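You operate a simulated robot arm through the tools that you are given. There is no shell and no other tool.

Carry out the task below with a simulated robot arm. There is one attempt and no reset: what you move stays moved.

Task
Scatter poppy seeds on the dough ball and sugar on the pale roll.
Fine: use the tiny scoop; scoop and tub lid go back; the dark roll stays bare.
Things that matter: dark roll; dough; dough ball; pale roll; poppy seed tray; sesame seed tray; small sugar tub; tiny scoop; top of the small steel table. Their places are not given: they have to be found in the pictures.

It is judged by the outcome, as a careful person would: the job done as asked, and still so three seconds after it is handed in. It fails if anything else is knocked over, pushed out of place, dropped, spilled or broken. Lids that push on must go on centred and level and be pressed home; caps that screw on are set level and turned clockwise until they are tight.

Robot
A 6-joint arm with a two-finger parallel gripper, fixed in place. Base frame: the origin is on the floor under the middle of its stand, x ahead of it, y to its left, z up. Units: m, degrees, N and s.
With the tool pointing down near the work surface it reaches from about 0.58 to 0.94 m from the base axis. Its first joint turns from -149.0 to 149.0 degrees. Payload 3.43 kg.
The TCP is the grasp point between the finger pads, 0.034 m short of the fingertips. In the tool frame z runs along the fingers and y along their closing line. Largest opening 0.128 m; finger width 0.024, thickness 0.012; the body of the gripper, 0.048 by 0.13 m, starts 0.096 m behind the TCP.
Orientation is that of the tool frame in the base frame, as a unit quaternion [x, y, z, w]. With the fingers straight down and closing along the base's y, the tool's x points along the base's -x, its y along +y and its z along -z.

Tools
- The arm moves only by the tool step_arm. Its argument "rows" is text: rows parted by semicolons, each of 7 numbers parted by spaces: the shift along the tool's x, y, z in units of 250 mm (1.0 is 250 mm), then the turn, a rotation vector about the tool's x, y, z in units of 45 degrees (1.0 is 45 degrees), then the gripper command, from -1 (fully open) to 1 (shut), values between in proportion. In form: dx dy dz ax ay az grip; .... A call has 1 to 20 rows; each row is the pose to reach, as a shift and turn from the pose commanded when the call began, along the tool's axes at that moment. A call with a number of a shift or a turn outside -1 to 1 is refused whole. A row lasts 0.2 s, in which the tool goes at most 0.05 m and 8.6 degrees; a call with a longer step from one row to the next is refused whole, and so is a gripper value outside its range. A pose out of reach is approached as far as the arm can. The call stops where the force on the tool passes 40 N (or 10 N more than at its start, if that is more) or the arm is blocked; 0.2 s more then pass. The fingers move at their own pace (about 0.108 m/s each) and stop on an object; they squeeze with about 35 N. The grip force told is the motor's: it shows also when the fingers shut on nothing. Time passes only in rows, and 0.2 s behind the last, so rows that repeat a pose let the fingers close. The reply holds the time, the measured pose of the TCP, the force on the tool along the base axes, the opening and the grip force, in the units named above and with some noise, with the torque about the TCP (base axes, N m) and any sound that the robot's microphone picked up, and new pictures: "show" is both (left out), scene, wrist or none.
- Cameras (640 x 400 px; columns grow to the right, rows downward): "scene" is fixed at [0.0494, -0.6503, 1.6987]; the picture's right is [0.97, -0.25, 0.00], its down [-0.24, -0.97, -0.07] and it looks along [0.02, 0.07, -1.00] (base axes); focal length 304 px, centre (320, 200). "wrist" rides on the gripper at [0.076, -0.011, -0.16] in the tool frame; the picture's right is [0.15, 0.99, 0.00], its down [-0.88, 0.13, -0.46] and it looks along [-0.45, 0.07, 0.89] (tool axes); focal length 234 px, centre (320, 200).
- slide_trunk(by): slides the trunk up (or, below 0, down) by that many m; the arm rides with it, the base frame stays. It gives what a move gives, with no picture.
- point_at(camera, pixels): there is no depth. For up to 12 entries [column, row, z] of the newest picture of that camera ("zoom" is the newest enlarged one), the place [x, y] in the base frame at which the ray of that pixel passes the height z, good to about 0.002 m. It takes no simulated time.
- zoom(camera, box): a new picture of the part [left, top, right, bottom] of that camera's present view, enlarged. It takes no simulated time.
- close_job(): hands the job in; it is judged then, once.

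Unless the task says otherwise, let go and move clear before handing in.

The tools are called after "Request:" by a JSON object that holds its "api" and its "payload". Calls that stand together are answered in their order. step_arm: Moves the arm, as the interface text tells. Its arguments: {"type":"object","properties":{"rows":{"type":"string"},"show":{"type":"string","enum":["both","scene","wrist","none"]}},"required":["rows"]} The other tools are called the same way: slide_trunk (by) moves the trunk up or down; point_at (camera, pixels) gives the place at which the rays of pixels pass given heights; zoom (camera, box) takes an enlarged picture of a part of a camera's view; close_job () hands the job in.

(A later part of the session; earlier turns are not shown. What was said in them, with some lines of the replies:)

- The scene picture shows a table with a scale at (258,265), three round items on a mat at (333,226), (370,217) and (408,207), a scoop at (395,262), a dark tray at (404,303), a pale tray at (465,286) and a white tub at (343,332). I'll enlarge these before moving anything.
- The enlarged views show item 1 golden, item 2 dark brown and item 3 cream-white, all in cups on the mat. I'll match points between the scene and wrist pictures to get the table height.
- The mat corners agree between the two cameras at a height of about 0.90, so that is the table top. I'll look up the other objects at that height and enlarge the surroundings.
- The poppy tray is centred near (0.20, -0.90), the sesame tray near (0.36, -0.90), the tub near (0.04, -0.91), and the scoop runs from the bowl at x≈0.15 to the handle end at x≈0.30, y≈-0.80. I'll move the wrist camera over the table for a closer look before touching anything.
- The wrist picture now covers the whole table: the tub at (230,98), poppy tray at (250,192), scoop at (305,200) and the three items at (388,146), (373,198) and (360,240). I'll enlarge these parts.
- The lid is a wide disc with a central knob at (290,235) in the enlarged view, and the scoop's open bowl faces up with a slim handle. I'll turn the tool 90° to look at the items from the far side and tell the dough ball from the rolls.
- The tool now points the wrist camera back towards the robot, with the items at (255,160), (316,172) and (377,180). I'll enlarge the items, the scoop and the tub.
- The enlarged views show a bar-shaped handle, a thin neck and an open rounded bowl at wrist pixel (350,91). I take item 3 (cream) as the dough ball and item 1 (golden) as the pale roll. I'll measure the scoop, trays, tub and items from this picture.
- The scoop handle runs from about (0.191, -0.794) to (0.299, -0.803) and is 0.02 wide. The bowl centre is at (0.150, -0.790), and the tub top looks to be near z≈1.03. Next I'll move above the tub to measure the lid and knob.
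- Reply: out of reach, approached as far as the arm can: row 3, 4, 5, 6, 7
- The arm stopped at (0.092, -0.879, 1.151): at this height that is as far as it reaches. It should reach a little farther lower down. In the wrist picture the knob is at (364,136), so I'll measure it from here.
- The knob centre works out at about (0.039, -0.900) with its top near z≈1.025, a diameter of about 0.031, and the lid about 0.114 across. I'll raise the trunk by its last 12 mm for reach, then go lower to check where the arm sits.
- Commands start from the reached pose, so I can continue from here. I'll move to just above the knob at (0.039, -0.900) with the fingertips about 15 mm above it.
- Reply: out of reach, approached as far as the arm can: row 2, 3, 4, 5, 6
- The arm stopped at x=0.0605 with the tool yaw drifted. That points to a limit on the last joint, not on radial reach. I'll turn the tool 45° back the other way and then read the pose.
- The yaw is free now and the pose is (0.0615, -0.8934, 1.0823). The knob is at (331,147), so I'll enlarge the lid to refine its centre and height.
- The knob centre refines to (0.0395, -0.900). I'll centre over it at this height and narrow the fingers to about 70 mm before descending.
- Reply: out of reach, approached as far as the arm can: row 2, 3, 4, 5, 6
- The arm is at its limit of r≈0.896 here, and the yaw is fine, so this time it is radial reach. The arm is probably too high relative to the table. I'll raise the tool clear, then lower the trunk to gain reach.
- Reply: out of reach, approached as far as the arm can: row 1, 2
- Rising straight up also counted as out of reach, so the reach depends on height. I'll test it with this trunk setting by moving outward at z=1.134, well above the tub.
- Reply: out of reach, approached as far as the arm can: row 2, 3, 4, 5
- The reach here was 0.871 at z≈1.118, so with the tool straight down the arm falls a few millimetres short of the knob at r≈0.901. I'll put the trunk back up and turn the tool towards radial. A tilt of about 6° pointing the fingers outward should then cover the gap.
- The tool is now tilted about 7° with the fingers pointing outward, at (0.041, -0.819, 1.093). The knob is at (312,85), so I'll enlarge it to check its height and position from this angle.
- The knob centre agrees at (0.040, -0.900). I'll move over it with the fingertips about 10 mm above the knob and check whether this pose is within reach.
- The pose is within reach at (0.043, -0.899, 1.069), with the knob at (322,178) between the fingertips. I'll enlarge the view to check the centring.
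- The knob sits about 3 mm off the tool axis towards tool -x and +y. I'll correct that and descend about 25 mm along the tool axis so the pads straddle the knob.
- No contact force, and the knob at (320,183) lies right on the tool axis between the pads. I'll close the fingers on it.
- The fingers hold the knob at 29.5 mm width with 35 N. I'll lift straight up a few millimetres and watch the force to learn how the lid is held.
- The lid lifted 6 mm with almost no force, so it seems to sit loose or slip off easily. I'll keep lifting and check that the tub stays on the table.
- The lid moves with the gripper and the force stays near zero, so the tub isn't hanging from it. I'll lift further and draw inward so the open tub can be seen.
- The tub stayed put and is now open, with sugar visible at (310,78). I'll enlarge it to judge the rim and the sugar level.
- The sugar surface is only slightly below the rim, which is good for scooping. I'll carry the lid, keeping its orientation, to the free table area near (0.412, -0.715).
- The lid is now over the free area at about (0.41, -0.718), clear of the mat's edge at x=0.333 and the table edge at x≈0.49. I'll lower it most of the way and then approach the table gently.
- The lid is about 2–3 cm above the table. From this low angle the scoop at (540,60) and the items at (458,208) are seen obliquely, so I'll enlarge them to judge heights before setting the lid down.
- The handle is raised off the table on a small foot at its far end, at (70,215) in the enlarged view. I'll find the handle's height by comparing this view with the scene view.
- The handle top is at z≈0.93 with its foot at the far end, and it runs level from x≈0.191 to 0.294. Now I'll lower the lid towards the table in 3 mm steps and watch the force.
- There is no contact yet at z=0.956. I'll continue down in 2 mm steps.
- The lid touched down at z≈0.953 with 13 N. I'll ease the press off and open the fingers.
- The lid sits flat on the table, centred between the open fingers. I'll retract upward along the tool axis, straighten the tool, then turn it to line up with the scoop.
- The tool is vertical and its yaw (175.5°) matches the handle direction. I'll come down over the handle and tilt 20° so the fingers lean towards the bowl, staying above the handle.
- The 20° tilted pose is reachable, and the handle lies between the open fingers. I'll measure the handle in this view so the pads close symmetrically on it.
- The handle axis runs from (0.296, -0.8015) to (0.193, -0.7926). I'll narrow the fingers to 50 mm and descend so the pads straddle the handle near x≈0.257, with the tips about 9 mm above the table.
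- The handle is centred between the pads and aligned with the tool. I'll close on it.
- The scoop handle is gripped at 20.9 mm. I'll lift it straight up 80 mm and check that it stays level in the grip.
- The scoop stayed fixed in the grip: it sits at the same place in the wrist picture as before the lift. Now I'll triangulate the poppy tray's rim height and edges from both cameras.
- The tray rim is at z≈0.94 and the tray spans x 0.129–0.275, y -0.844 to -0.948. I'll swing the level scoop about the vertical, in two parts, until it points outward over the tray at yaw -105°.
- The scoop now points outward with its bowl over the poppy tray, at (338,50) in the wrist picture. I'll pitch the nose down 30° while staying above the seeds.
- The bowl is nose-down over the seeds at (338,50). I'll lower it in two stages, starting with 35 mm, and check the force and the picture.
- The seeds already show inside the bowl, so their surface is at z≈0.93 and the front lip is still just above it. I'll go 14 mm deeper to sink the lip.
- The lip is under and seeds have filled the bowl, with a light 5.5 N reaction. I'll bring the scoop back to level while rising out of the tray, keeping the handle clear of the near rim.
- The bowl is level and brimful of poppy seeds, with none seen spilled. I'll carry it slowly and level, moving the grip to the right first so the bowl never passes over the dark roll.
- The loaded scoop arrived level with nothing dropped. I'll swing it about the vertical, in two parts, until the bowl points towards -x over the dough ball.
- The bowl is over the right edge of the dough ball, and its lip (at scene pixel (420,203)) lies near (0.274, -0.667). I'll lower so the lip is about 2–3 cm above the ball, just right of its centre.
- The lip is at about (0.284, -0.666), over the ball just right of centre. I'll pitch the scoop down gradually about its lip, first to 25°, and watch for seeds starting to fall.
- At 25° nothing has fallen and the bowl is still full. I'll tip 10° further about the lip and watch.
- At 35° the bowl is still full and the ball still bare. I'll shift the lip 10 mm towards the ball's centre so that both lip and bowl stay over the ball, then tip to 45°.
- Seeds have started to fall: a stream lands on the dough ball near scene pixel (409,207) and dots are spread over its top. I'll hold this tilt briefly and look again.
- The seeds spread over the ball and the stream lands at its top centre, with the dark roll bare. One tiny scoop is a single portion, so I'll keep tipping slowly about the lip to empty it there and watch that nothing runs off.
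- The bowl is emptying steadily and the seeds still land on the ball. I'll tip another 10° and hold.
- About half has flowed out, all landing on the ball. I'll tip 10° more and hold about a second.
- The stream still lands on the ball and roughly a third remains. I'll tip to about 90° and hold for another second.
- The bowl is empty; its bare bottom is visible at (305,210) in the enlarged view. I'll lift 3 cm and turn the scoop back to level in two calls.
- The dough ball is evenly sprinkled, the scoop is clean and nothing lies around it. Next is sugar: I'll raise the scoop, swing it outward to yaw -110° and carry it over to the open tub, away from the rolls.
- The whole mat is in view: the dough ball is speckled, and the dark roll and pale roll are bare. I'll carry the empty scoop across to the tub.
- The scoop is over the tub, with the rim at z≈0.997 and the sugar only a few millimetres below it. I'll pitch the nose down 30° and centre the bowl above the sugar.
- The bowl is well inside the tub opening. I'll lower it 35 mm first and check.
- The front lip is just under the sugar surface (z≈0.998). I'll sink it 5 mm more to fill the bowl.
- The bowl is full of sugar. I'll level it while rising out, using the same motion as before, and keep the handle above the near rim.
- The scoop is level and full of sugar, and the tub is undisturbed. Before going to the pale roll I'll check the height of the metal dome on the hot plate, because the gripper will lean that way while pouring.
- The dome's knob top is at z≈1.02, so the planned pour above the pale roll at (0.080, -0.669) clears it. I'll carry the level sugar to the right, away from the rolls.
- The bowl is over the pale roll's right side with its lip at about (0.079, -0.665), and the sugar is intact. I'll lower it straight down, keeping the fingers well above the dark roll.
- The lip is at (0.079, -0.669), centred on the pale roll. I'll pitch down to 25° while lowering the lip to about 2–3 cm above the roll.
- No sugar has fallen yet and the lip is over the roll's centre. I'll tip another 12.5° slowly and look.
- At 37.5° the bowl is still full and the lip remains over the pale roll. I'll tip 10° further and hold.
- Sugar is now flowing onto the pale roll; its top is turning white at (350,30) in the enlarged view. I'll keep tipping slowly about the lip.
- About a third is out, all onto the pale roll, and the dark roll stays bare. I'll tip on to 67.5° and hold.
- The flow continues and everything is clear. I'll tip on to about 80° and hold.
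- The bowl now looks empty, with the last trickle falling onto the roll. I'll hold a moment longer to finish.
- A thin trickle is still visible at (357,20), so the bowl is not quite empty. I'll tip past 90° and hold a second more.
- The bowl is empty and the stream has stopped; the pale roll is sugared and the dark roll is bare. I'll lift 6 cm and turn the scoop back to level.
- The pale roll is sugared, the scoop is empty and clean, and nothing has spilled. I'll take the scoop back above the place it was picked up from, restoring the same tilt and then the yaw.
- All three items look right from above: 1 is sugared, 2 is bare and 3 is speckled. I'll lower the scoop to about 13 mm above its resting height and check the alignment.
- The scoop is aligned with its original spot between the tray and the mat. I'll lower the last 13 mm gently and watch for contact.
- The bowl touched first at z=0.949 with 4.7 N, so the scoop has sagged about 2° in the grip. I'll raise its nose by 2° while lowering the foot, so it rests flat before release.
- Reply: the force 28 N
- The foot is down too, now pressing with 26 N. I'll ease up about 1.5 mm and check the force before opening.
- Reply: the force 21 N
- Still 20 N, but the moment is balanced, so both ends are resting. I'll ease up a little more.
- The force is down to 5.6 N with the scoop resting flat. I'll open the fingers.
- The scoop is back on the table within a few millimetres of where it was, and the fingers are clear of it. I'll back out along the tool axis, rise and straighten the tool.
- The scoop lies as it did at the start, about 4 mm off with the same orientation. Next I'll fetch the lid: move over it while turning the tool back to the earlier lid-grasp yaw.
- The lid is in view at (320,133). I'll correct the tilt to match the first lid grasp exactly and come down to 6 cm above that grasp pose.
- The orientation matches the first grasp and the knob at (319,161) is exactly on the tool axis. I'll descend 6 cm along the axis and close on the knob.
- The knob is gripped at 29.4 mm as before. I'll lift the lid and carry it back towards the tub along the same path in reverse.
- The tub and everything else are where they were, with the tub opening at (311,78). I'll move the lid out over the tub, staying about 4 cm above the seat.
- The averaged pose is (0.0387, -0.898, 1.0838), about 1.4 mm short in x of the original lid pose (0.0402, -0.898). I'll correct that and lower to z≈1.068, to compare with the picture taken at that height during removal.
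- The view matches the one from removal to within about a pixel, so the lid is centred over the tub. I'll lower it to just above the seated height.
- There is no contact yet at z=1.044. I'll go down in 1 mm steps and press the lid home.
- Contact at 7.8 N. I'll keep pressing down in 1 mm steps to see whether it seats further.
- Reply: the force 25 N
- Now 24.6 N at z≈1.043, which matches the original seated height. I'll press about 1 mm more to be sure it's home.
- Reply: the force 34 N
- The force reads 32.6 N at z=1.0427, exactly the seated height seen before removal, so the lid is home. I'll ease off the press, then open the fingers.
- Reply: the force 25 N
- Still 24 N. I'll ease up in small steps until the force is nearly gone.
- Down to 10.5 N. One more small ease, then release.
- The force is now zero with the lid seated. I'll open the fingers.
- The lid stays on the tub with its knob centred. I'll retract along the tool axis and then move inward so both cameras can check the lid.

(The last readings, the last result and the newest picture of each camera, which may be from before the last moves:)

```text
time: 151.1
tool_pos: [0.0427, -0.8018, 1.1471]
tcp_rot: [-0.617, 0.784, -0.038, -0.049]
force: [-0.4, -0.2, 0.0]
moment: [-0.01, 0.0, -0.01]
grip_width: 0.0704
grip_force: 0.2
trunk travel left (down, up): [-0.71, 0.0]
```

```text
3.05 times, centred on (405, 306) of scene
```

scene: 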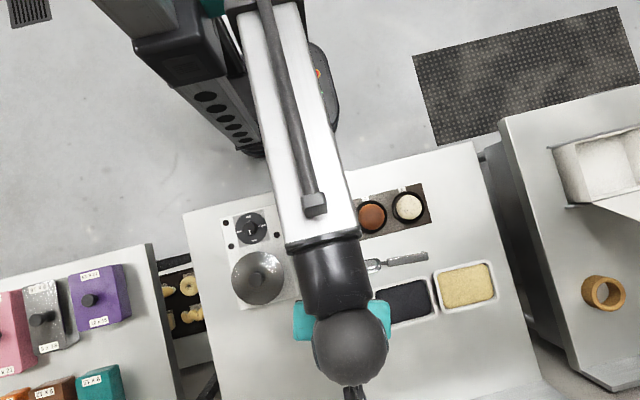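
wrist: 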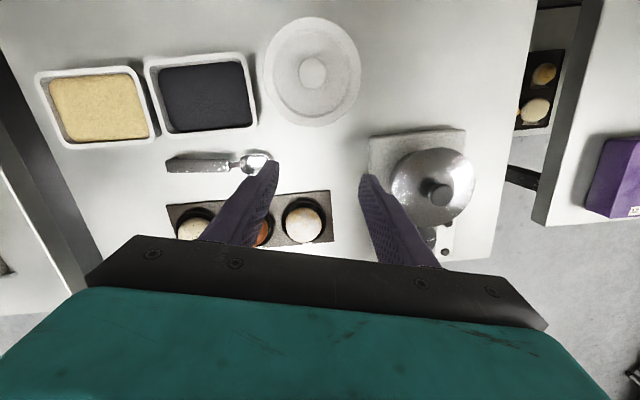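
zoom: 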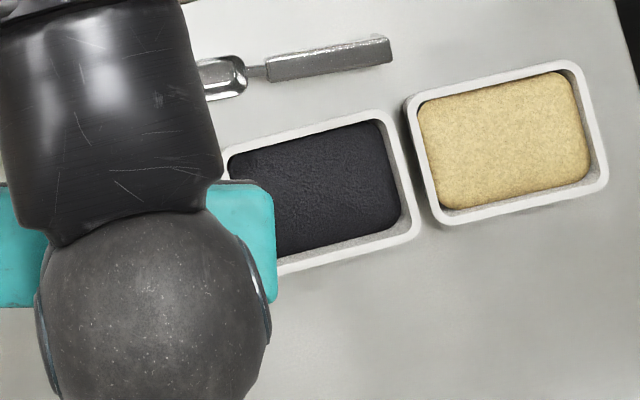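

In the wrist view the lid is centred and level on the tub. I'll move the arm up and aside so the scene camera can see the whole table.

Request:
{"api": "step_arm", "payload": {"rows": "-0.075 -0.098 -0.067 0 0 0 -0.1; -0.15 -0.195 -0.134 0 0 0 -0.1; -0.225 -0.293 -0.2 0 0 0 -0.1; -0.3 -0.39 -0.267 0 0 0 -0.1; -0.375 -0.488 -0.334 0 0 0 -0.1; -0.45 -0.585 -0.4 0 0 0 -0.1; -0.525 -0.683 -0.468 0 0 0 -0.1", "show": "none"}}

Request:
{"api": "step_arm", "payload": {"rows": "-0.05 -0.15 0 0 0 0 -0.1; -0.1 -0.3 0 0 0 0 -0.1; -0.15 -0.45 0 0 0 0 -0.1; -0.2 -0.6 0 0 0 0 -0.1; -0.2 -0.6 0 0 0 0 -0.1", "show": "both"}}

Request:
{"api": "zoom", "payload": {"camera": "scene", "box": [300, 240, 510, 371]}}

Request:
{"api": "zoom", "payload": {"camera": "scene", "box": [290, 170, 450, 270]}}

```text
time: 152.7
tool_pos: [0.2439, -0.701, 1.2467]
tcp_rot: [-0.618, 0.784, -0.038, -0.047]
force: [-0.7, 0.7, 0.7]
moment: [0.01, 0.01, 0.0]
grip_width: 0.0703
grip_force: 0.1
trunk travel left (down, up): [-0.71, 0.0]
```

```text
time: 153.9
tool_pos: [0.3989, -0.6894, 1.2392]
tcp_rot: [-0.617, 0.784, -0.038, -0.048]
force: [1.0, -0.3, -0.3]
moment: [0.01, 0.01, 0.0]
grip_width: 0.0704
grip_force: 0.0
trunk travel left (down, up): [-0.71, 0.0]
```

scene: 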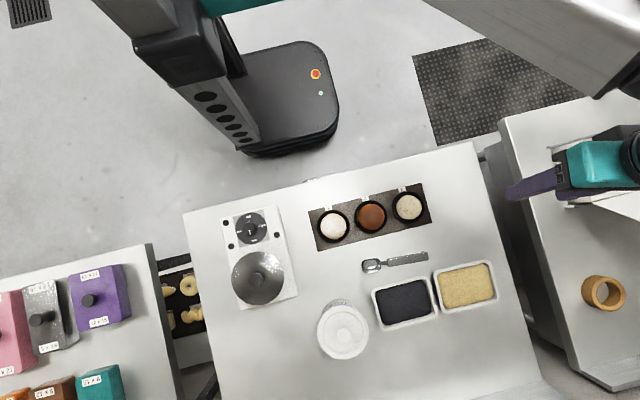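
wrist: 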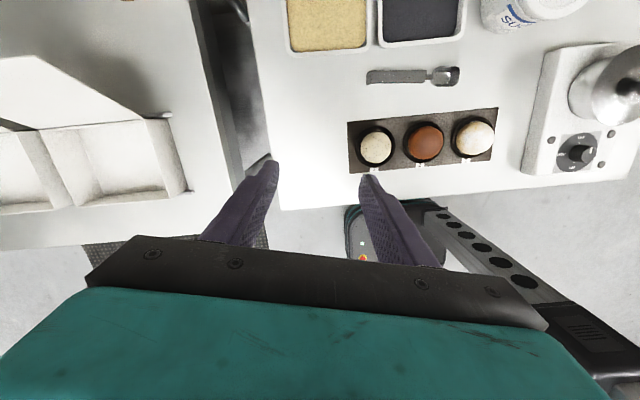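

```text
3.05 times, centred on (405, 306) of scene
```

zoom: 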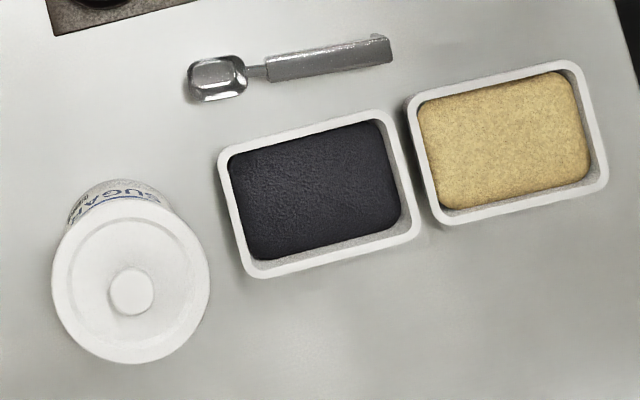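

```text
4.00 times, centred on (370, 220) of scene
```

zoom: 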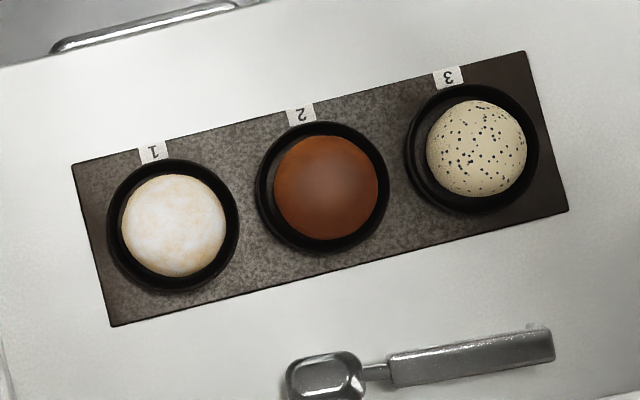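

The scene view shows the lid on the tub where it was, the scoop and trays in place, and items 1, 2 and 3 as wanted. I'll enlarge the tub in both views to check that the lid sits level and fully down.

Request:
{"api": "zoom", "payload": {"camera": "wrist", "box": [460, 0, 620, 60]}}

Request:
{"api": "zoom", "payload": {"camera": "scene", "box": [305, 285, 385, 370]}}

```text
4.00 times, centred on (540, 30) of wrist
```

zoom: 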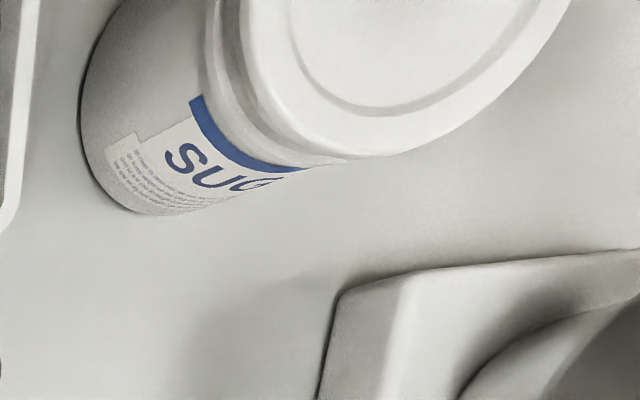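

```text
4.71 times, centred on (345, 328) of scene
```

zoom: 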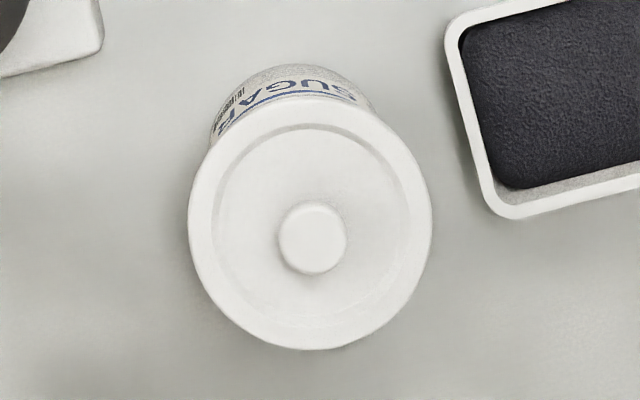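

The ring under the lid is visible from here. To judge it fairly I'll return to the viewpoint of my early picture, taken from TCP (0.18, -0.72, 1.10), and compare the gap between label and lid.

Request:
{"api": "step_arm", "payload": {"rows": "0.037 0.117 0.085 0 -0.05 0 -0.1; 0.073 0.235 0.17 0 -0.1 0 -0.1; 0.11 0.352 0.255 0 -0.156 0 -0.1; 0.147 0.47 0.34 0 -0.156 0 -0.1; 0.184 0.587 0.426 0 -0.156 0 -0.1; 0.22 0.705 0.511 0 -0.156 0 -0.1; 0.257 0.822 0.596 0 -0.156 0 -0.1", "show": "none"}}

Request:
{"api": "step_arm", "payload": {"rows": "0 0 0 0 0 -0.1 -0.5; 0 0 0 0 0 -0.2 -1; 0 0 0 0 0 -0.309 -1; 0 0 0 0 0 -0.309 -1", "show": "both"}}

Request:
{"api": "zoom", "payload": {"camera": "wrist", "box": [400, 0, 600, 100]}}

```text
time: 155.5
tool_pos: [0.1799, -0.7181, 1.0987]
tcp_rot: [-0.619, 0.786, 0.001, 0.0]
force: [-0.6, 0.3, -0.1]
moment: [0.01, 0.0, -0.03]
grip_width: 0.0704
grip_force: 0.0
trunk travel left (down, up): [-0.71, 0.0]
```

```text
time: 156.5
tool_pos: [0.1812, -0.7201, 1.0991]
tcp_rot: [0.71, -0.704, -0.001, 0.0]
force: [0.4, -0.3, 0.9]
moment: [0.01, -0.01, 0.01]
grip_width: 0.1279
grip_force: 0.0
trunk travel left (down, up): [-0.71, 0.0]
```

scene: 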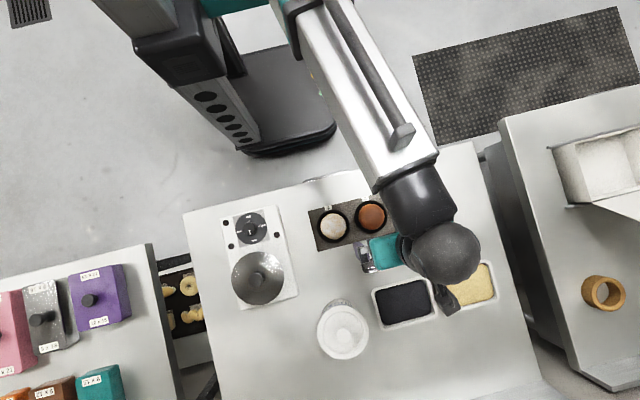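
wrist: 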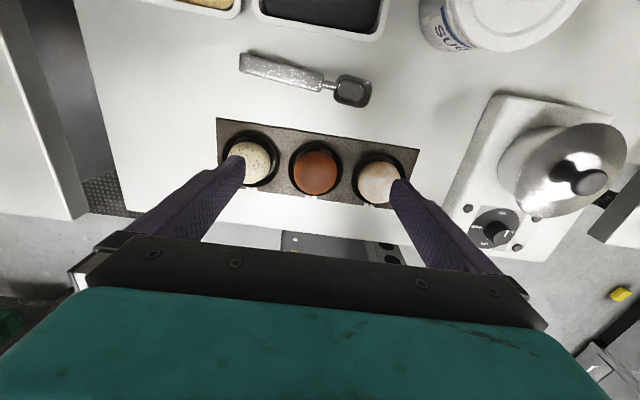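

```text
3.20 times, centred on (500, 50) of wrist
```

zoom: 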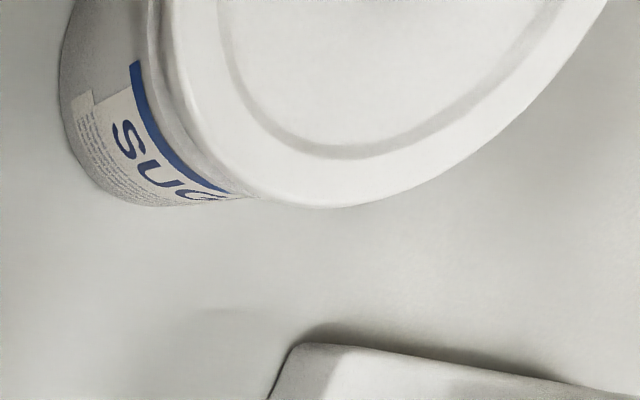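

The force record says the lid reached a hard stop at its original height, but this view alone doesn't settle whether it is tilted. I'll repeat the other early viewpoint, TCP (0.075, -0.782, 1.15), to compare the lid against the tub from another side.

Request:
{"api": "step_arm", "payload": {"rows": "0.041 0.071 -0.034 0 0 0.167 -1; 0.083 0.142 -0.068 0 0 0.333 -1; 0.124 0.213 -0.102 0 0 0.5 -1; 0.165 0.284 -0.136 0 0 0.667 -1; 0.207 0.355 -0.17 0 0 0.833 -1; 0.248 0.426 -0.204 0 0 1 -1", "show": "none"}}

Request:
{"api": "step_arm", "payload": {"rows": "0 0 0 0 0 0.167 -1; 0 0 0 0 0 0.333 -1; 0 0 0 0 0 0.5 -1; 0 0 0 0 0 0.667 -1; 0 0 0 0 0 0.833 -1; 0 0 0 0 0 1 -1; 0 0 0 0 0 1 -1", "show": "both"}}

Request:
{"api": "zoom", "payload": {"camera": "wrist", "box": [170, 40, 290, 150]}}

Request:
{"api": "zoom", "payload": {"camera": "wrist", "box": [270, 140, 350, 250]}}

```text
time: 157.9
tool_pos: [0.0743, -0.7843, 1.1517]
tcp_rot: [-0.384, 0.923, -0.001, 0.0]
force: [0.7, 0.1, -0.5]
moment: [0.0, -0.01, -0.01]
grip_width: 0.128
grip_force: 0.0
trunk travel left (down, up): [-0.71, 0.0]
```

```text
time: 159.5
tool_pos: [0.0732, -0.7844, 1.1513]
tcp_rot: [-0.001, 1.0, 0.0, 0.0]
force: [0.5, -0.8, 0.2]
moment: [0.01, 0.01, 0.0]
grip_width: 0.1277
grip_force: 0.0
trunk travel left (down, up): [-0.71, 0.0]
```

scene: 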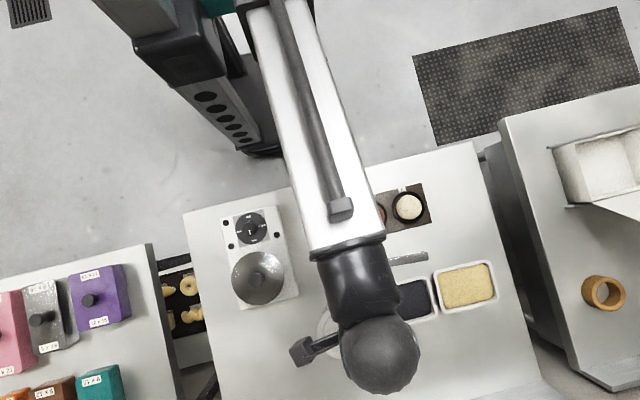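
wrist: 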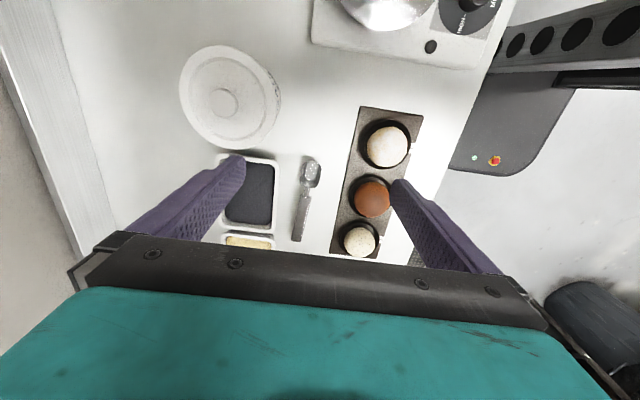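

```text
3.64 times, centred on (230, 95) of wrist
```

zoom: 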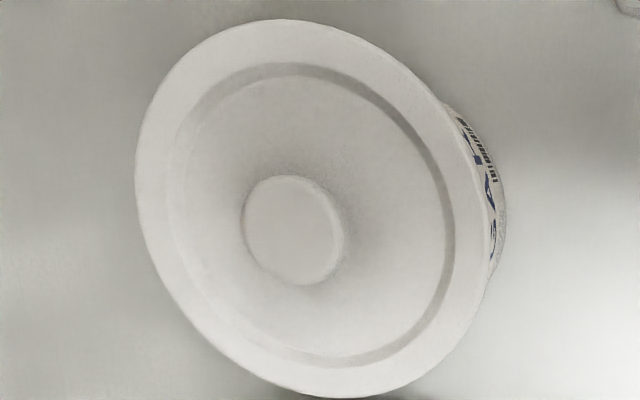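

```text
3.64 times, centred on (310, 195) of wrist
```

zoom: 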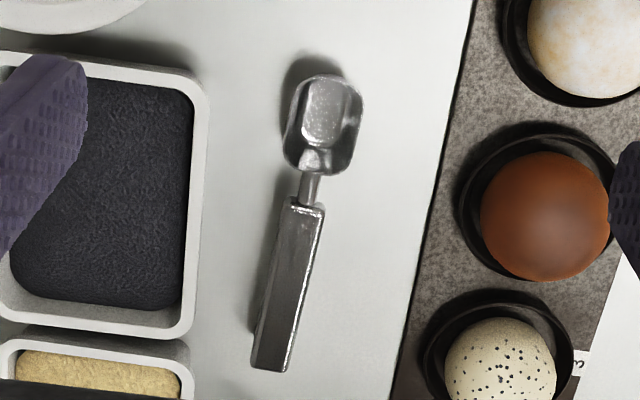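

This matches the early picture: the lid is at the same height and level, within about 1–2 mm of its first position, and the scoop and rolls look right. I'll move the arm back to its starting place for a last full look.

Request:
{"api": "step_arm", "payload": {"rows": "-0.119 0.109 -0.12 0 0 0 -1; -0.239 0.218 -0.2 0 0 0 -1; -0.358 0.327 -0.28 0 0 0 -1; -0.477 0.436 -0.34 0 0 0 -1; -0.596 0.545 -0.4 0 0 0 -1; -0.716 0.654 -0.45 0 0 0 -1; -0.835 0.763 -0.49 0 0 0 -1; -0.954 0.872 -0.506 0 0 0 -1; -0.954 0.872 -0.506 0 0 0 -1", "show": "both"}}

Request:
{"api": "zoom", "payload": {"camera": "scene", "box": [300, 240, 510, 371]}}

Request:
{"api": "zoom", "payload": {"camera": "scene", "box": [305, 285, 385, 370]}}

Request:
{"api": "zoom", "payload": {"camera": "scene", "box": [180, 140, 500, 340]}}

```text
refused: row 1 steps farther than a row can; nothing moved
```

```text
3.05 times, centred on (405, 306) of scene
```

zoom: 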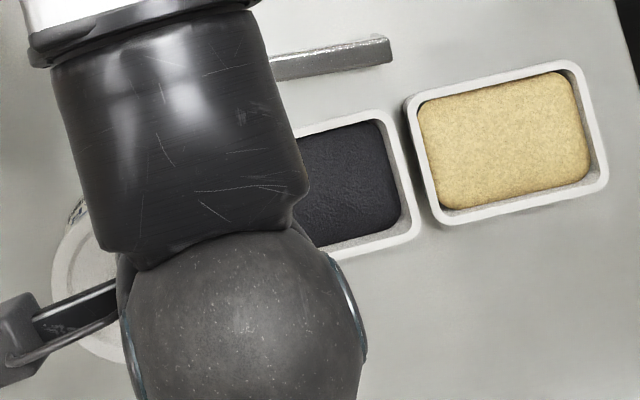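

```text
4.71 times, centred on (345, 328) of scene
```

zoom: 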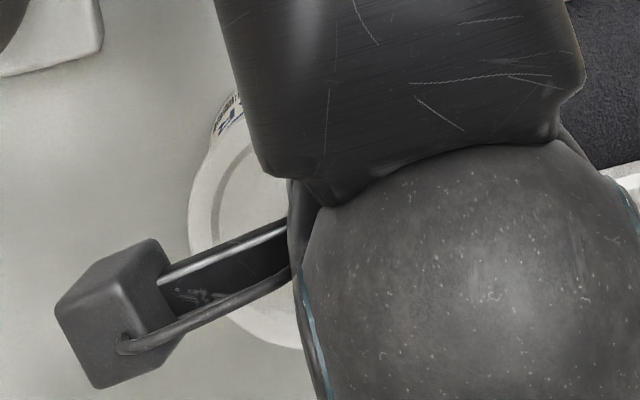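

```text
2.00 times, centred on (340, 240) of scene
```

zoom: 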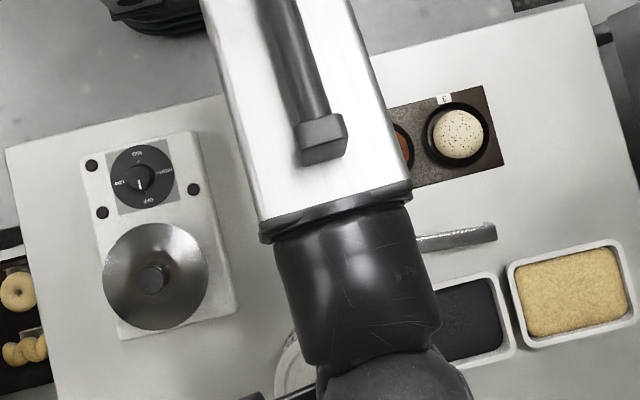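

The move was refused because a row's step was too long, so nothing moved. I'll repeat it with shorter rows.

Request:
{"api": "step_arm", "payload": {"rows": "-0.095 0.087 -0.05 0 0 0 -1; -0.19 0.174 -0.1 0 0 0 -1; -0.286 0.262 -0.152 0 0 0 -1; -0.382 0.349 -0.202 0 0 0 -1; -0.477 0.436 -0.253 0 0 0 -1; -0.572 0.523 -0.304 0 0 0 -1; -0.668 0.61 -0.354 0 0 0 -1; -0.763 0.698 -0.405 0 0 0 -1; -0.859 0.785 -0.455 0 0 0 -1; -0.954 0.872 -0.506 0 0 0 -1; -0.954 0.872 -0.506 0 0 0 -1", "show": "both"}}

Request:
{"api": "zoom", "payload": {"camera": "scene", "box": [300, 240, 510, 371]}}

Request:
{"api": "zoom", "payload": {"camera": "scene", "box": [305, 285, 385, 370]}}

Request:
{"api": "zoom", "payload": {"camera": "scene", "box": [290, 170, 450, 270]}}

```text
time: 161.9
tool_pos: [0.3117, -0.565, 1.2796]
tcp_rot: [-0.003, 1.0, 0.0, 0.0]
force: [0.4, 0.2, 0.0]
moment: [0.02, -0.02, 0.01]
grip_width: 0.1278
grip_force: 0.0
trunk travel left (down, up): [-0.71, 0.0]
```

scene: 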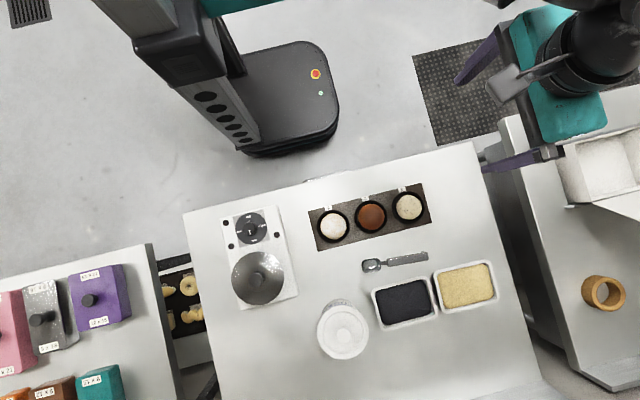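
wrist: 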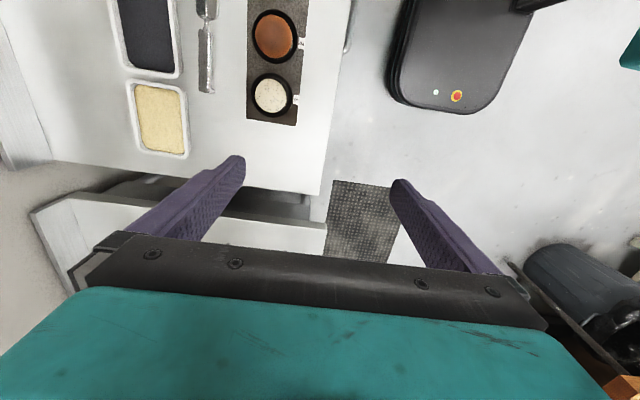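

```text
3.05 times, centred on (405, 306) of scene
```

zoom: 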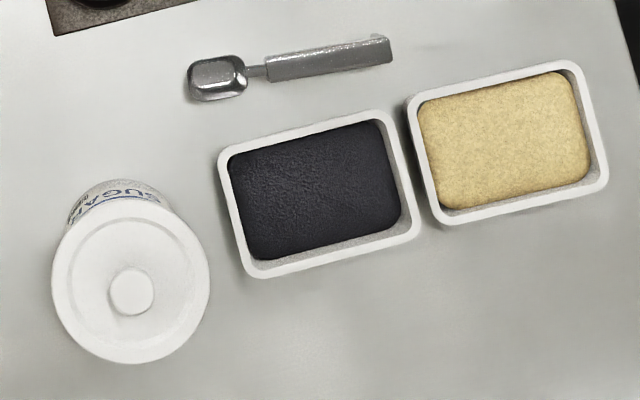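

```text
4.71 times, centred on (345, 328) of scene
```

zoom: 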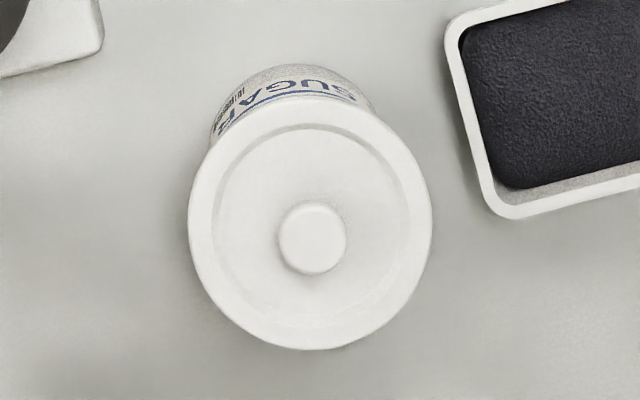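

```text
4.00 times, centred on (370, 220) of scene
```

zoom: 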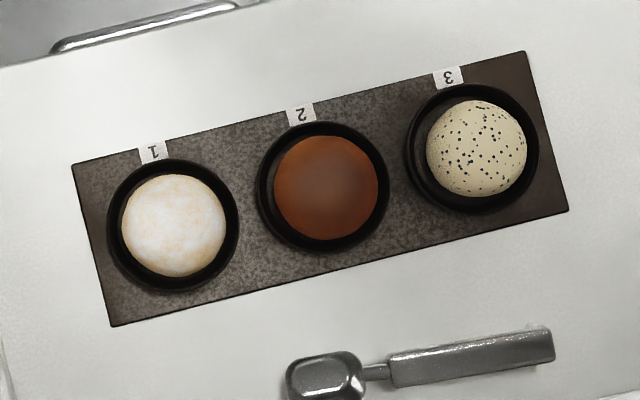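

The final pictures show the following:
- **Rolls:** the pale roll (1) is sugared, the dark roll (2) is bare, and the dough ball (3) is speckled with poppy seeds.
- **Scoop and tub:** the scoop is back in its place, and the tub lid is level and down on its stop.
- **Table:** there are no spills, and the gripper is empty and clear.

I'm handing the job in.

Request:
{"api": "close_job", "payload": {}}

```text
The job is handed in.
```

I sprinkled poppy seeds on the dough ball and sugar on the pale roll, using the tiny scoop for both. I then handed the job in. The result of the judging isn't shown to me.

- **Which item was which:** I took the cream-white item at position 3 as the dough ball and the golden one at position 1 as the pale roll. Nothing labels them, so this is from their look alone.
- **Toppings:** each got one full tiny scoop, emptied completely before the scoop was used again. The dark roll at position 2 stayed bare, and I saw no spills.
- **Scoop:** it is back where it was, about 4 mm off its starting place and in the same orientation.
- **Tub lid:** it is back on the sugar tub, pressed with about 33 N onto a hard stop at its original height. It looks level and sits about 1–2 mm from its first position.
- **Robot:** the gripper is empty and back at its starting position.
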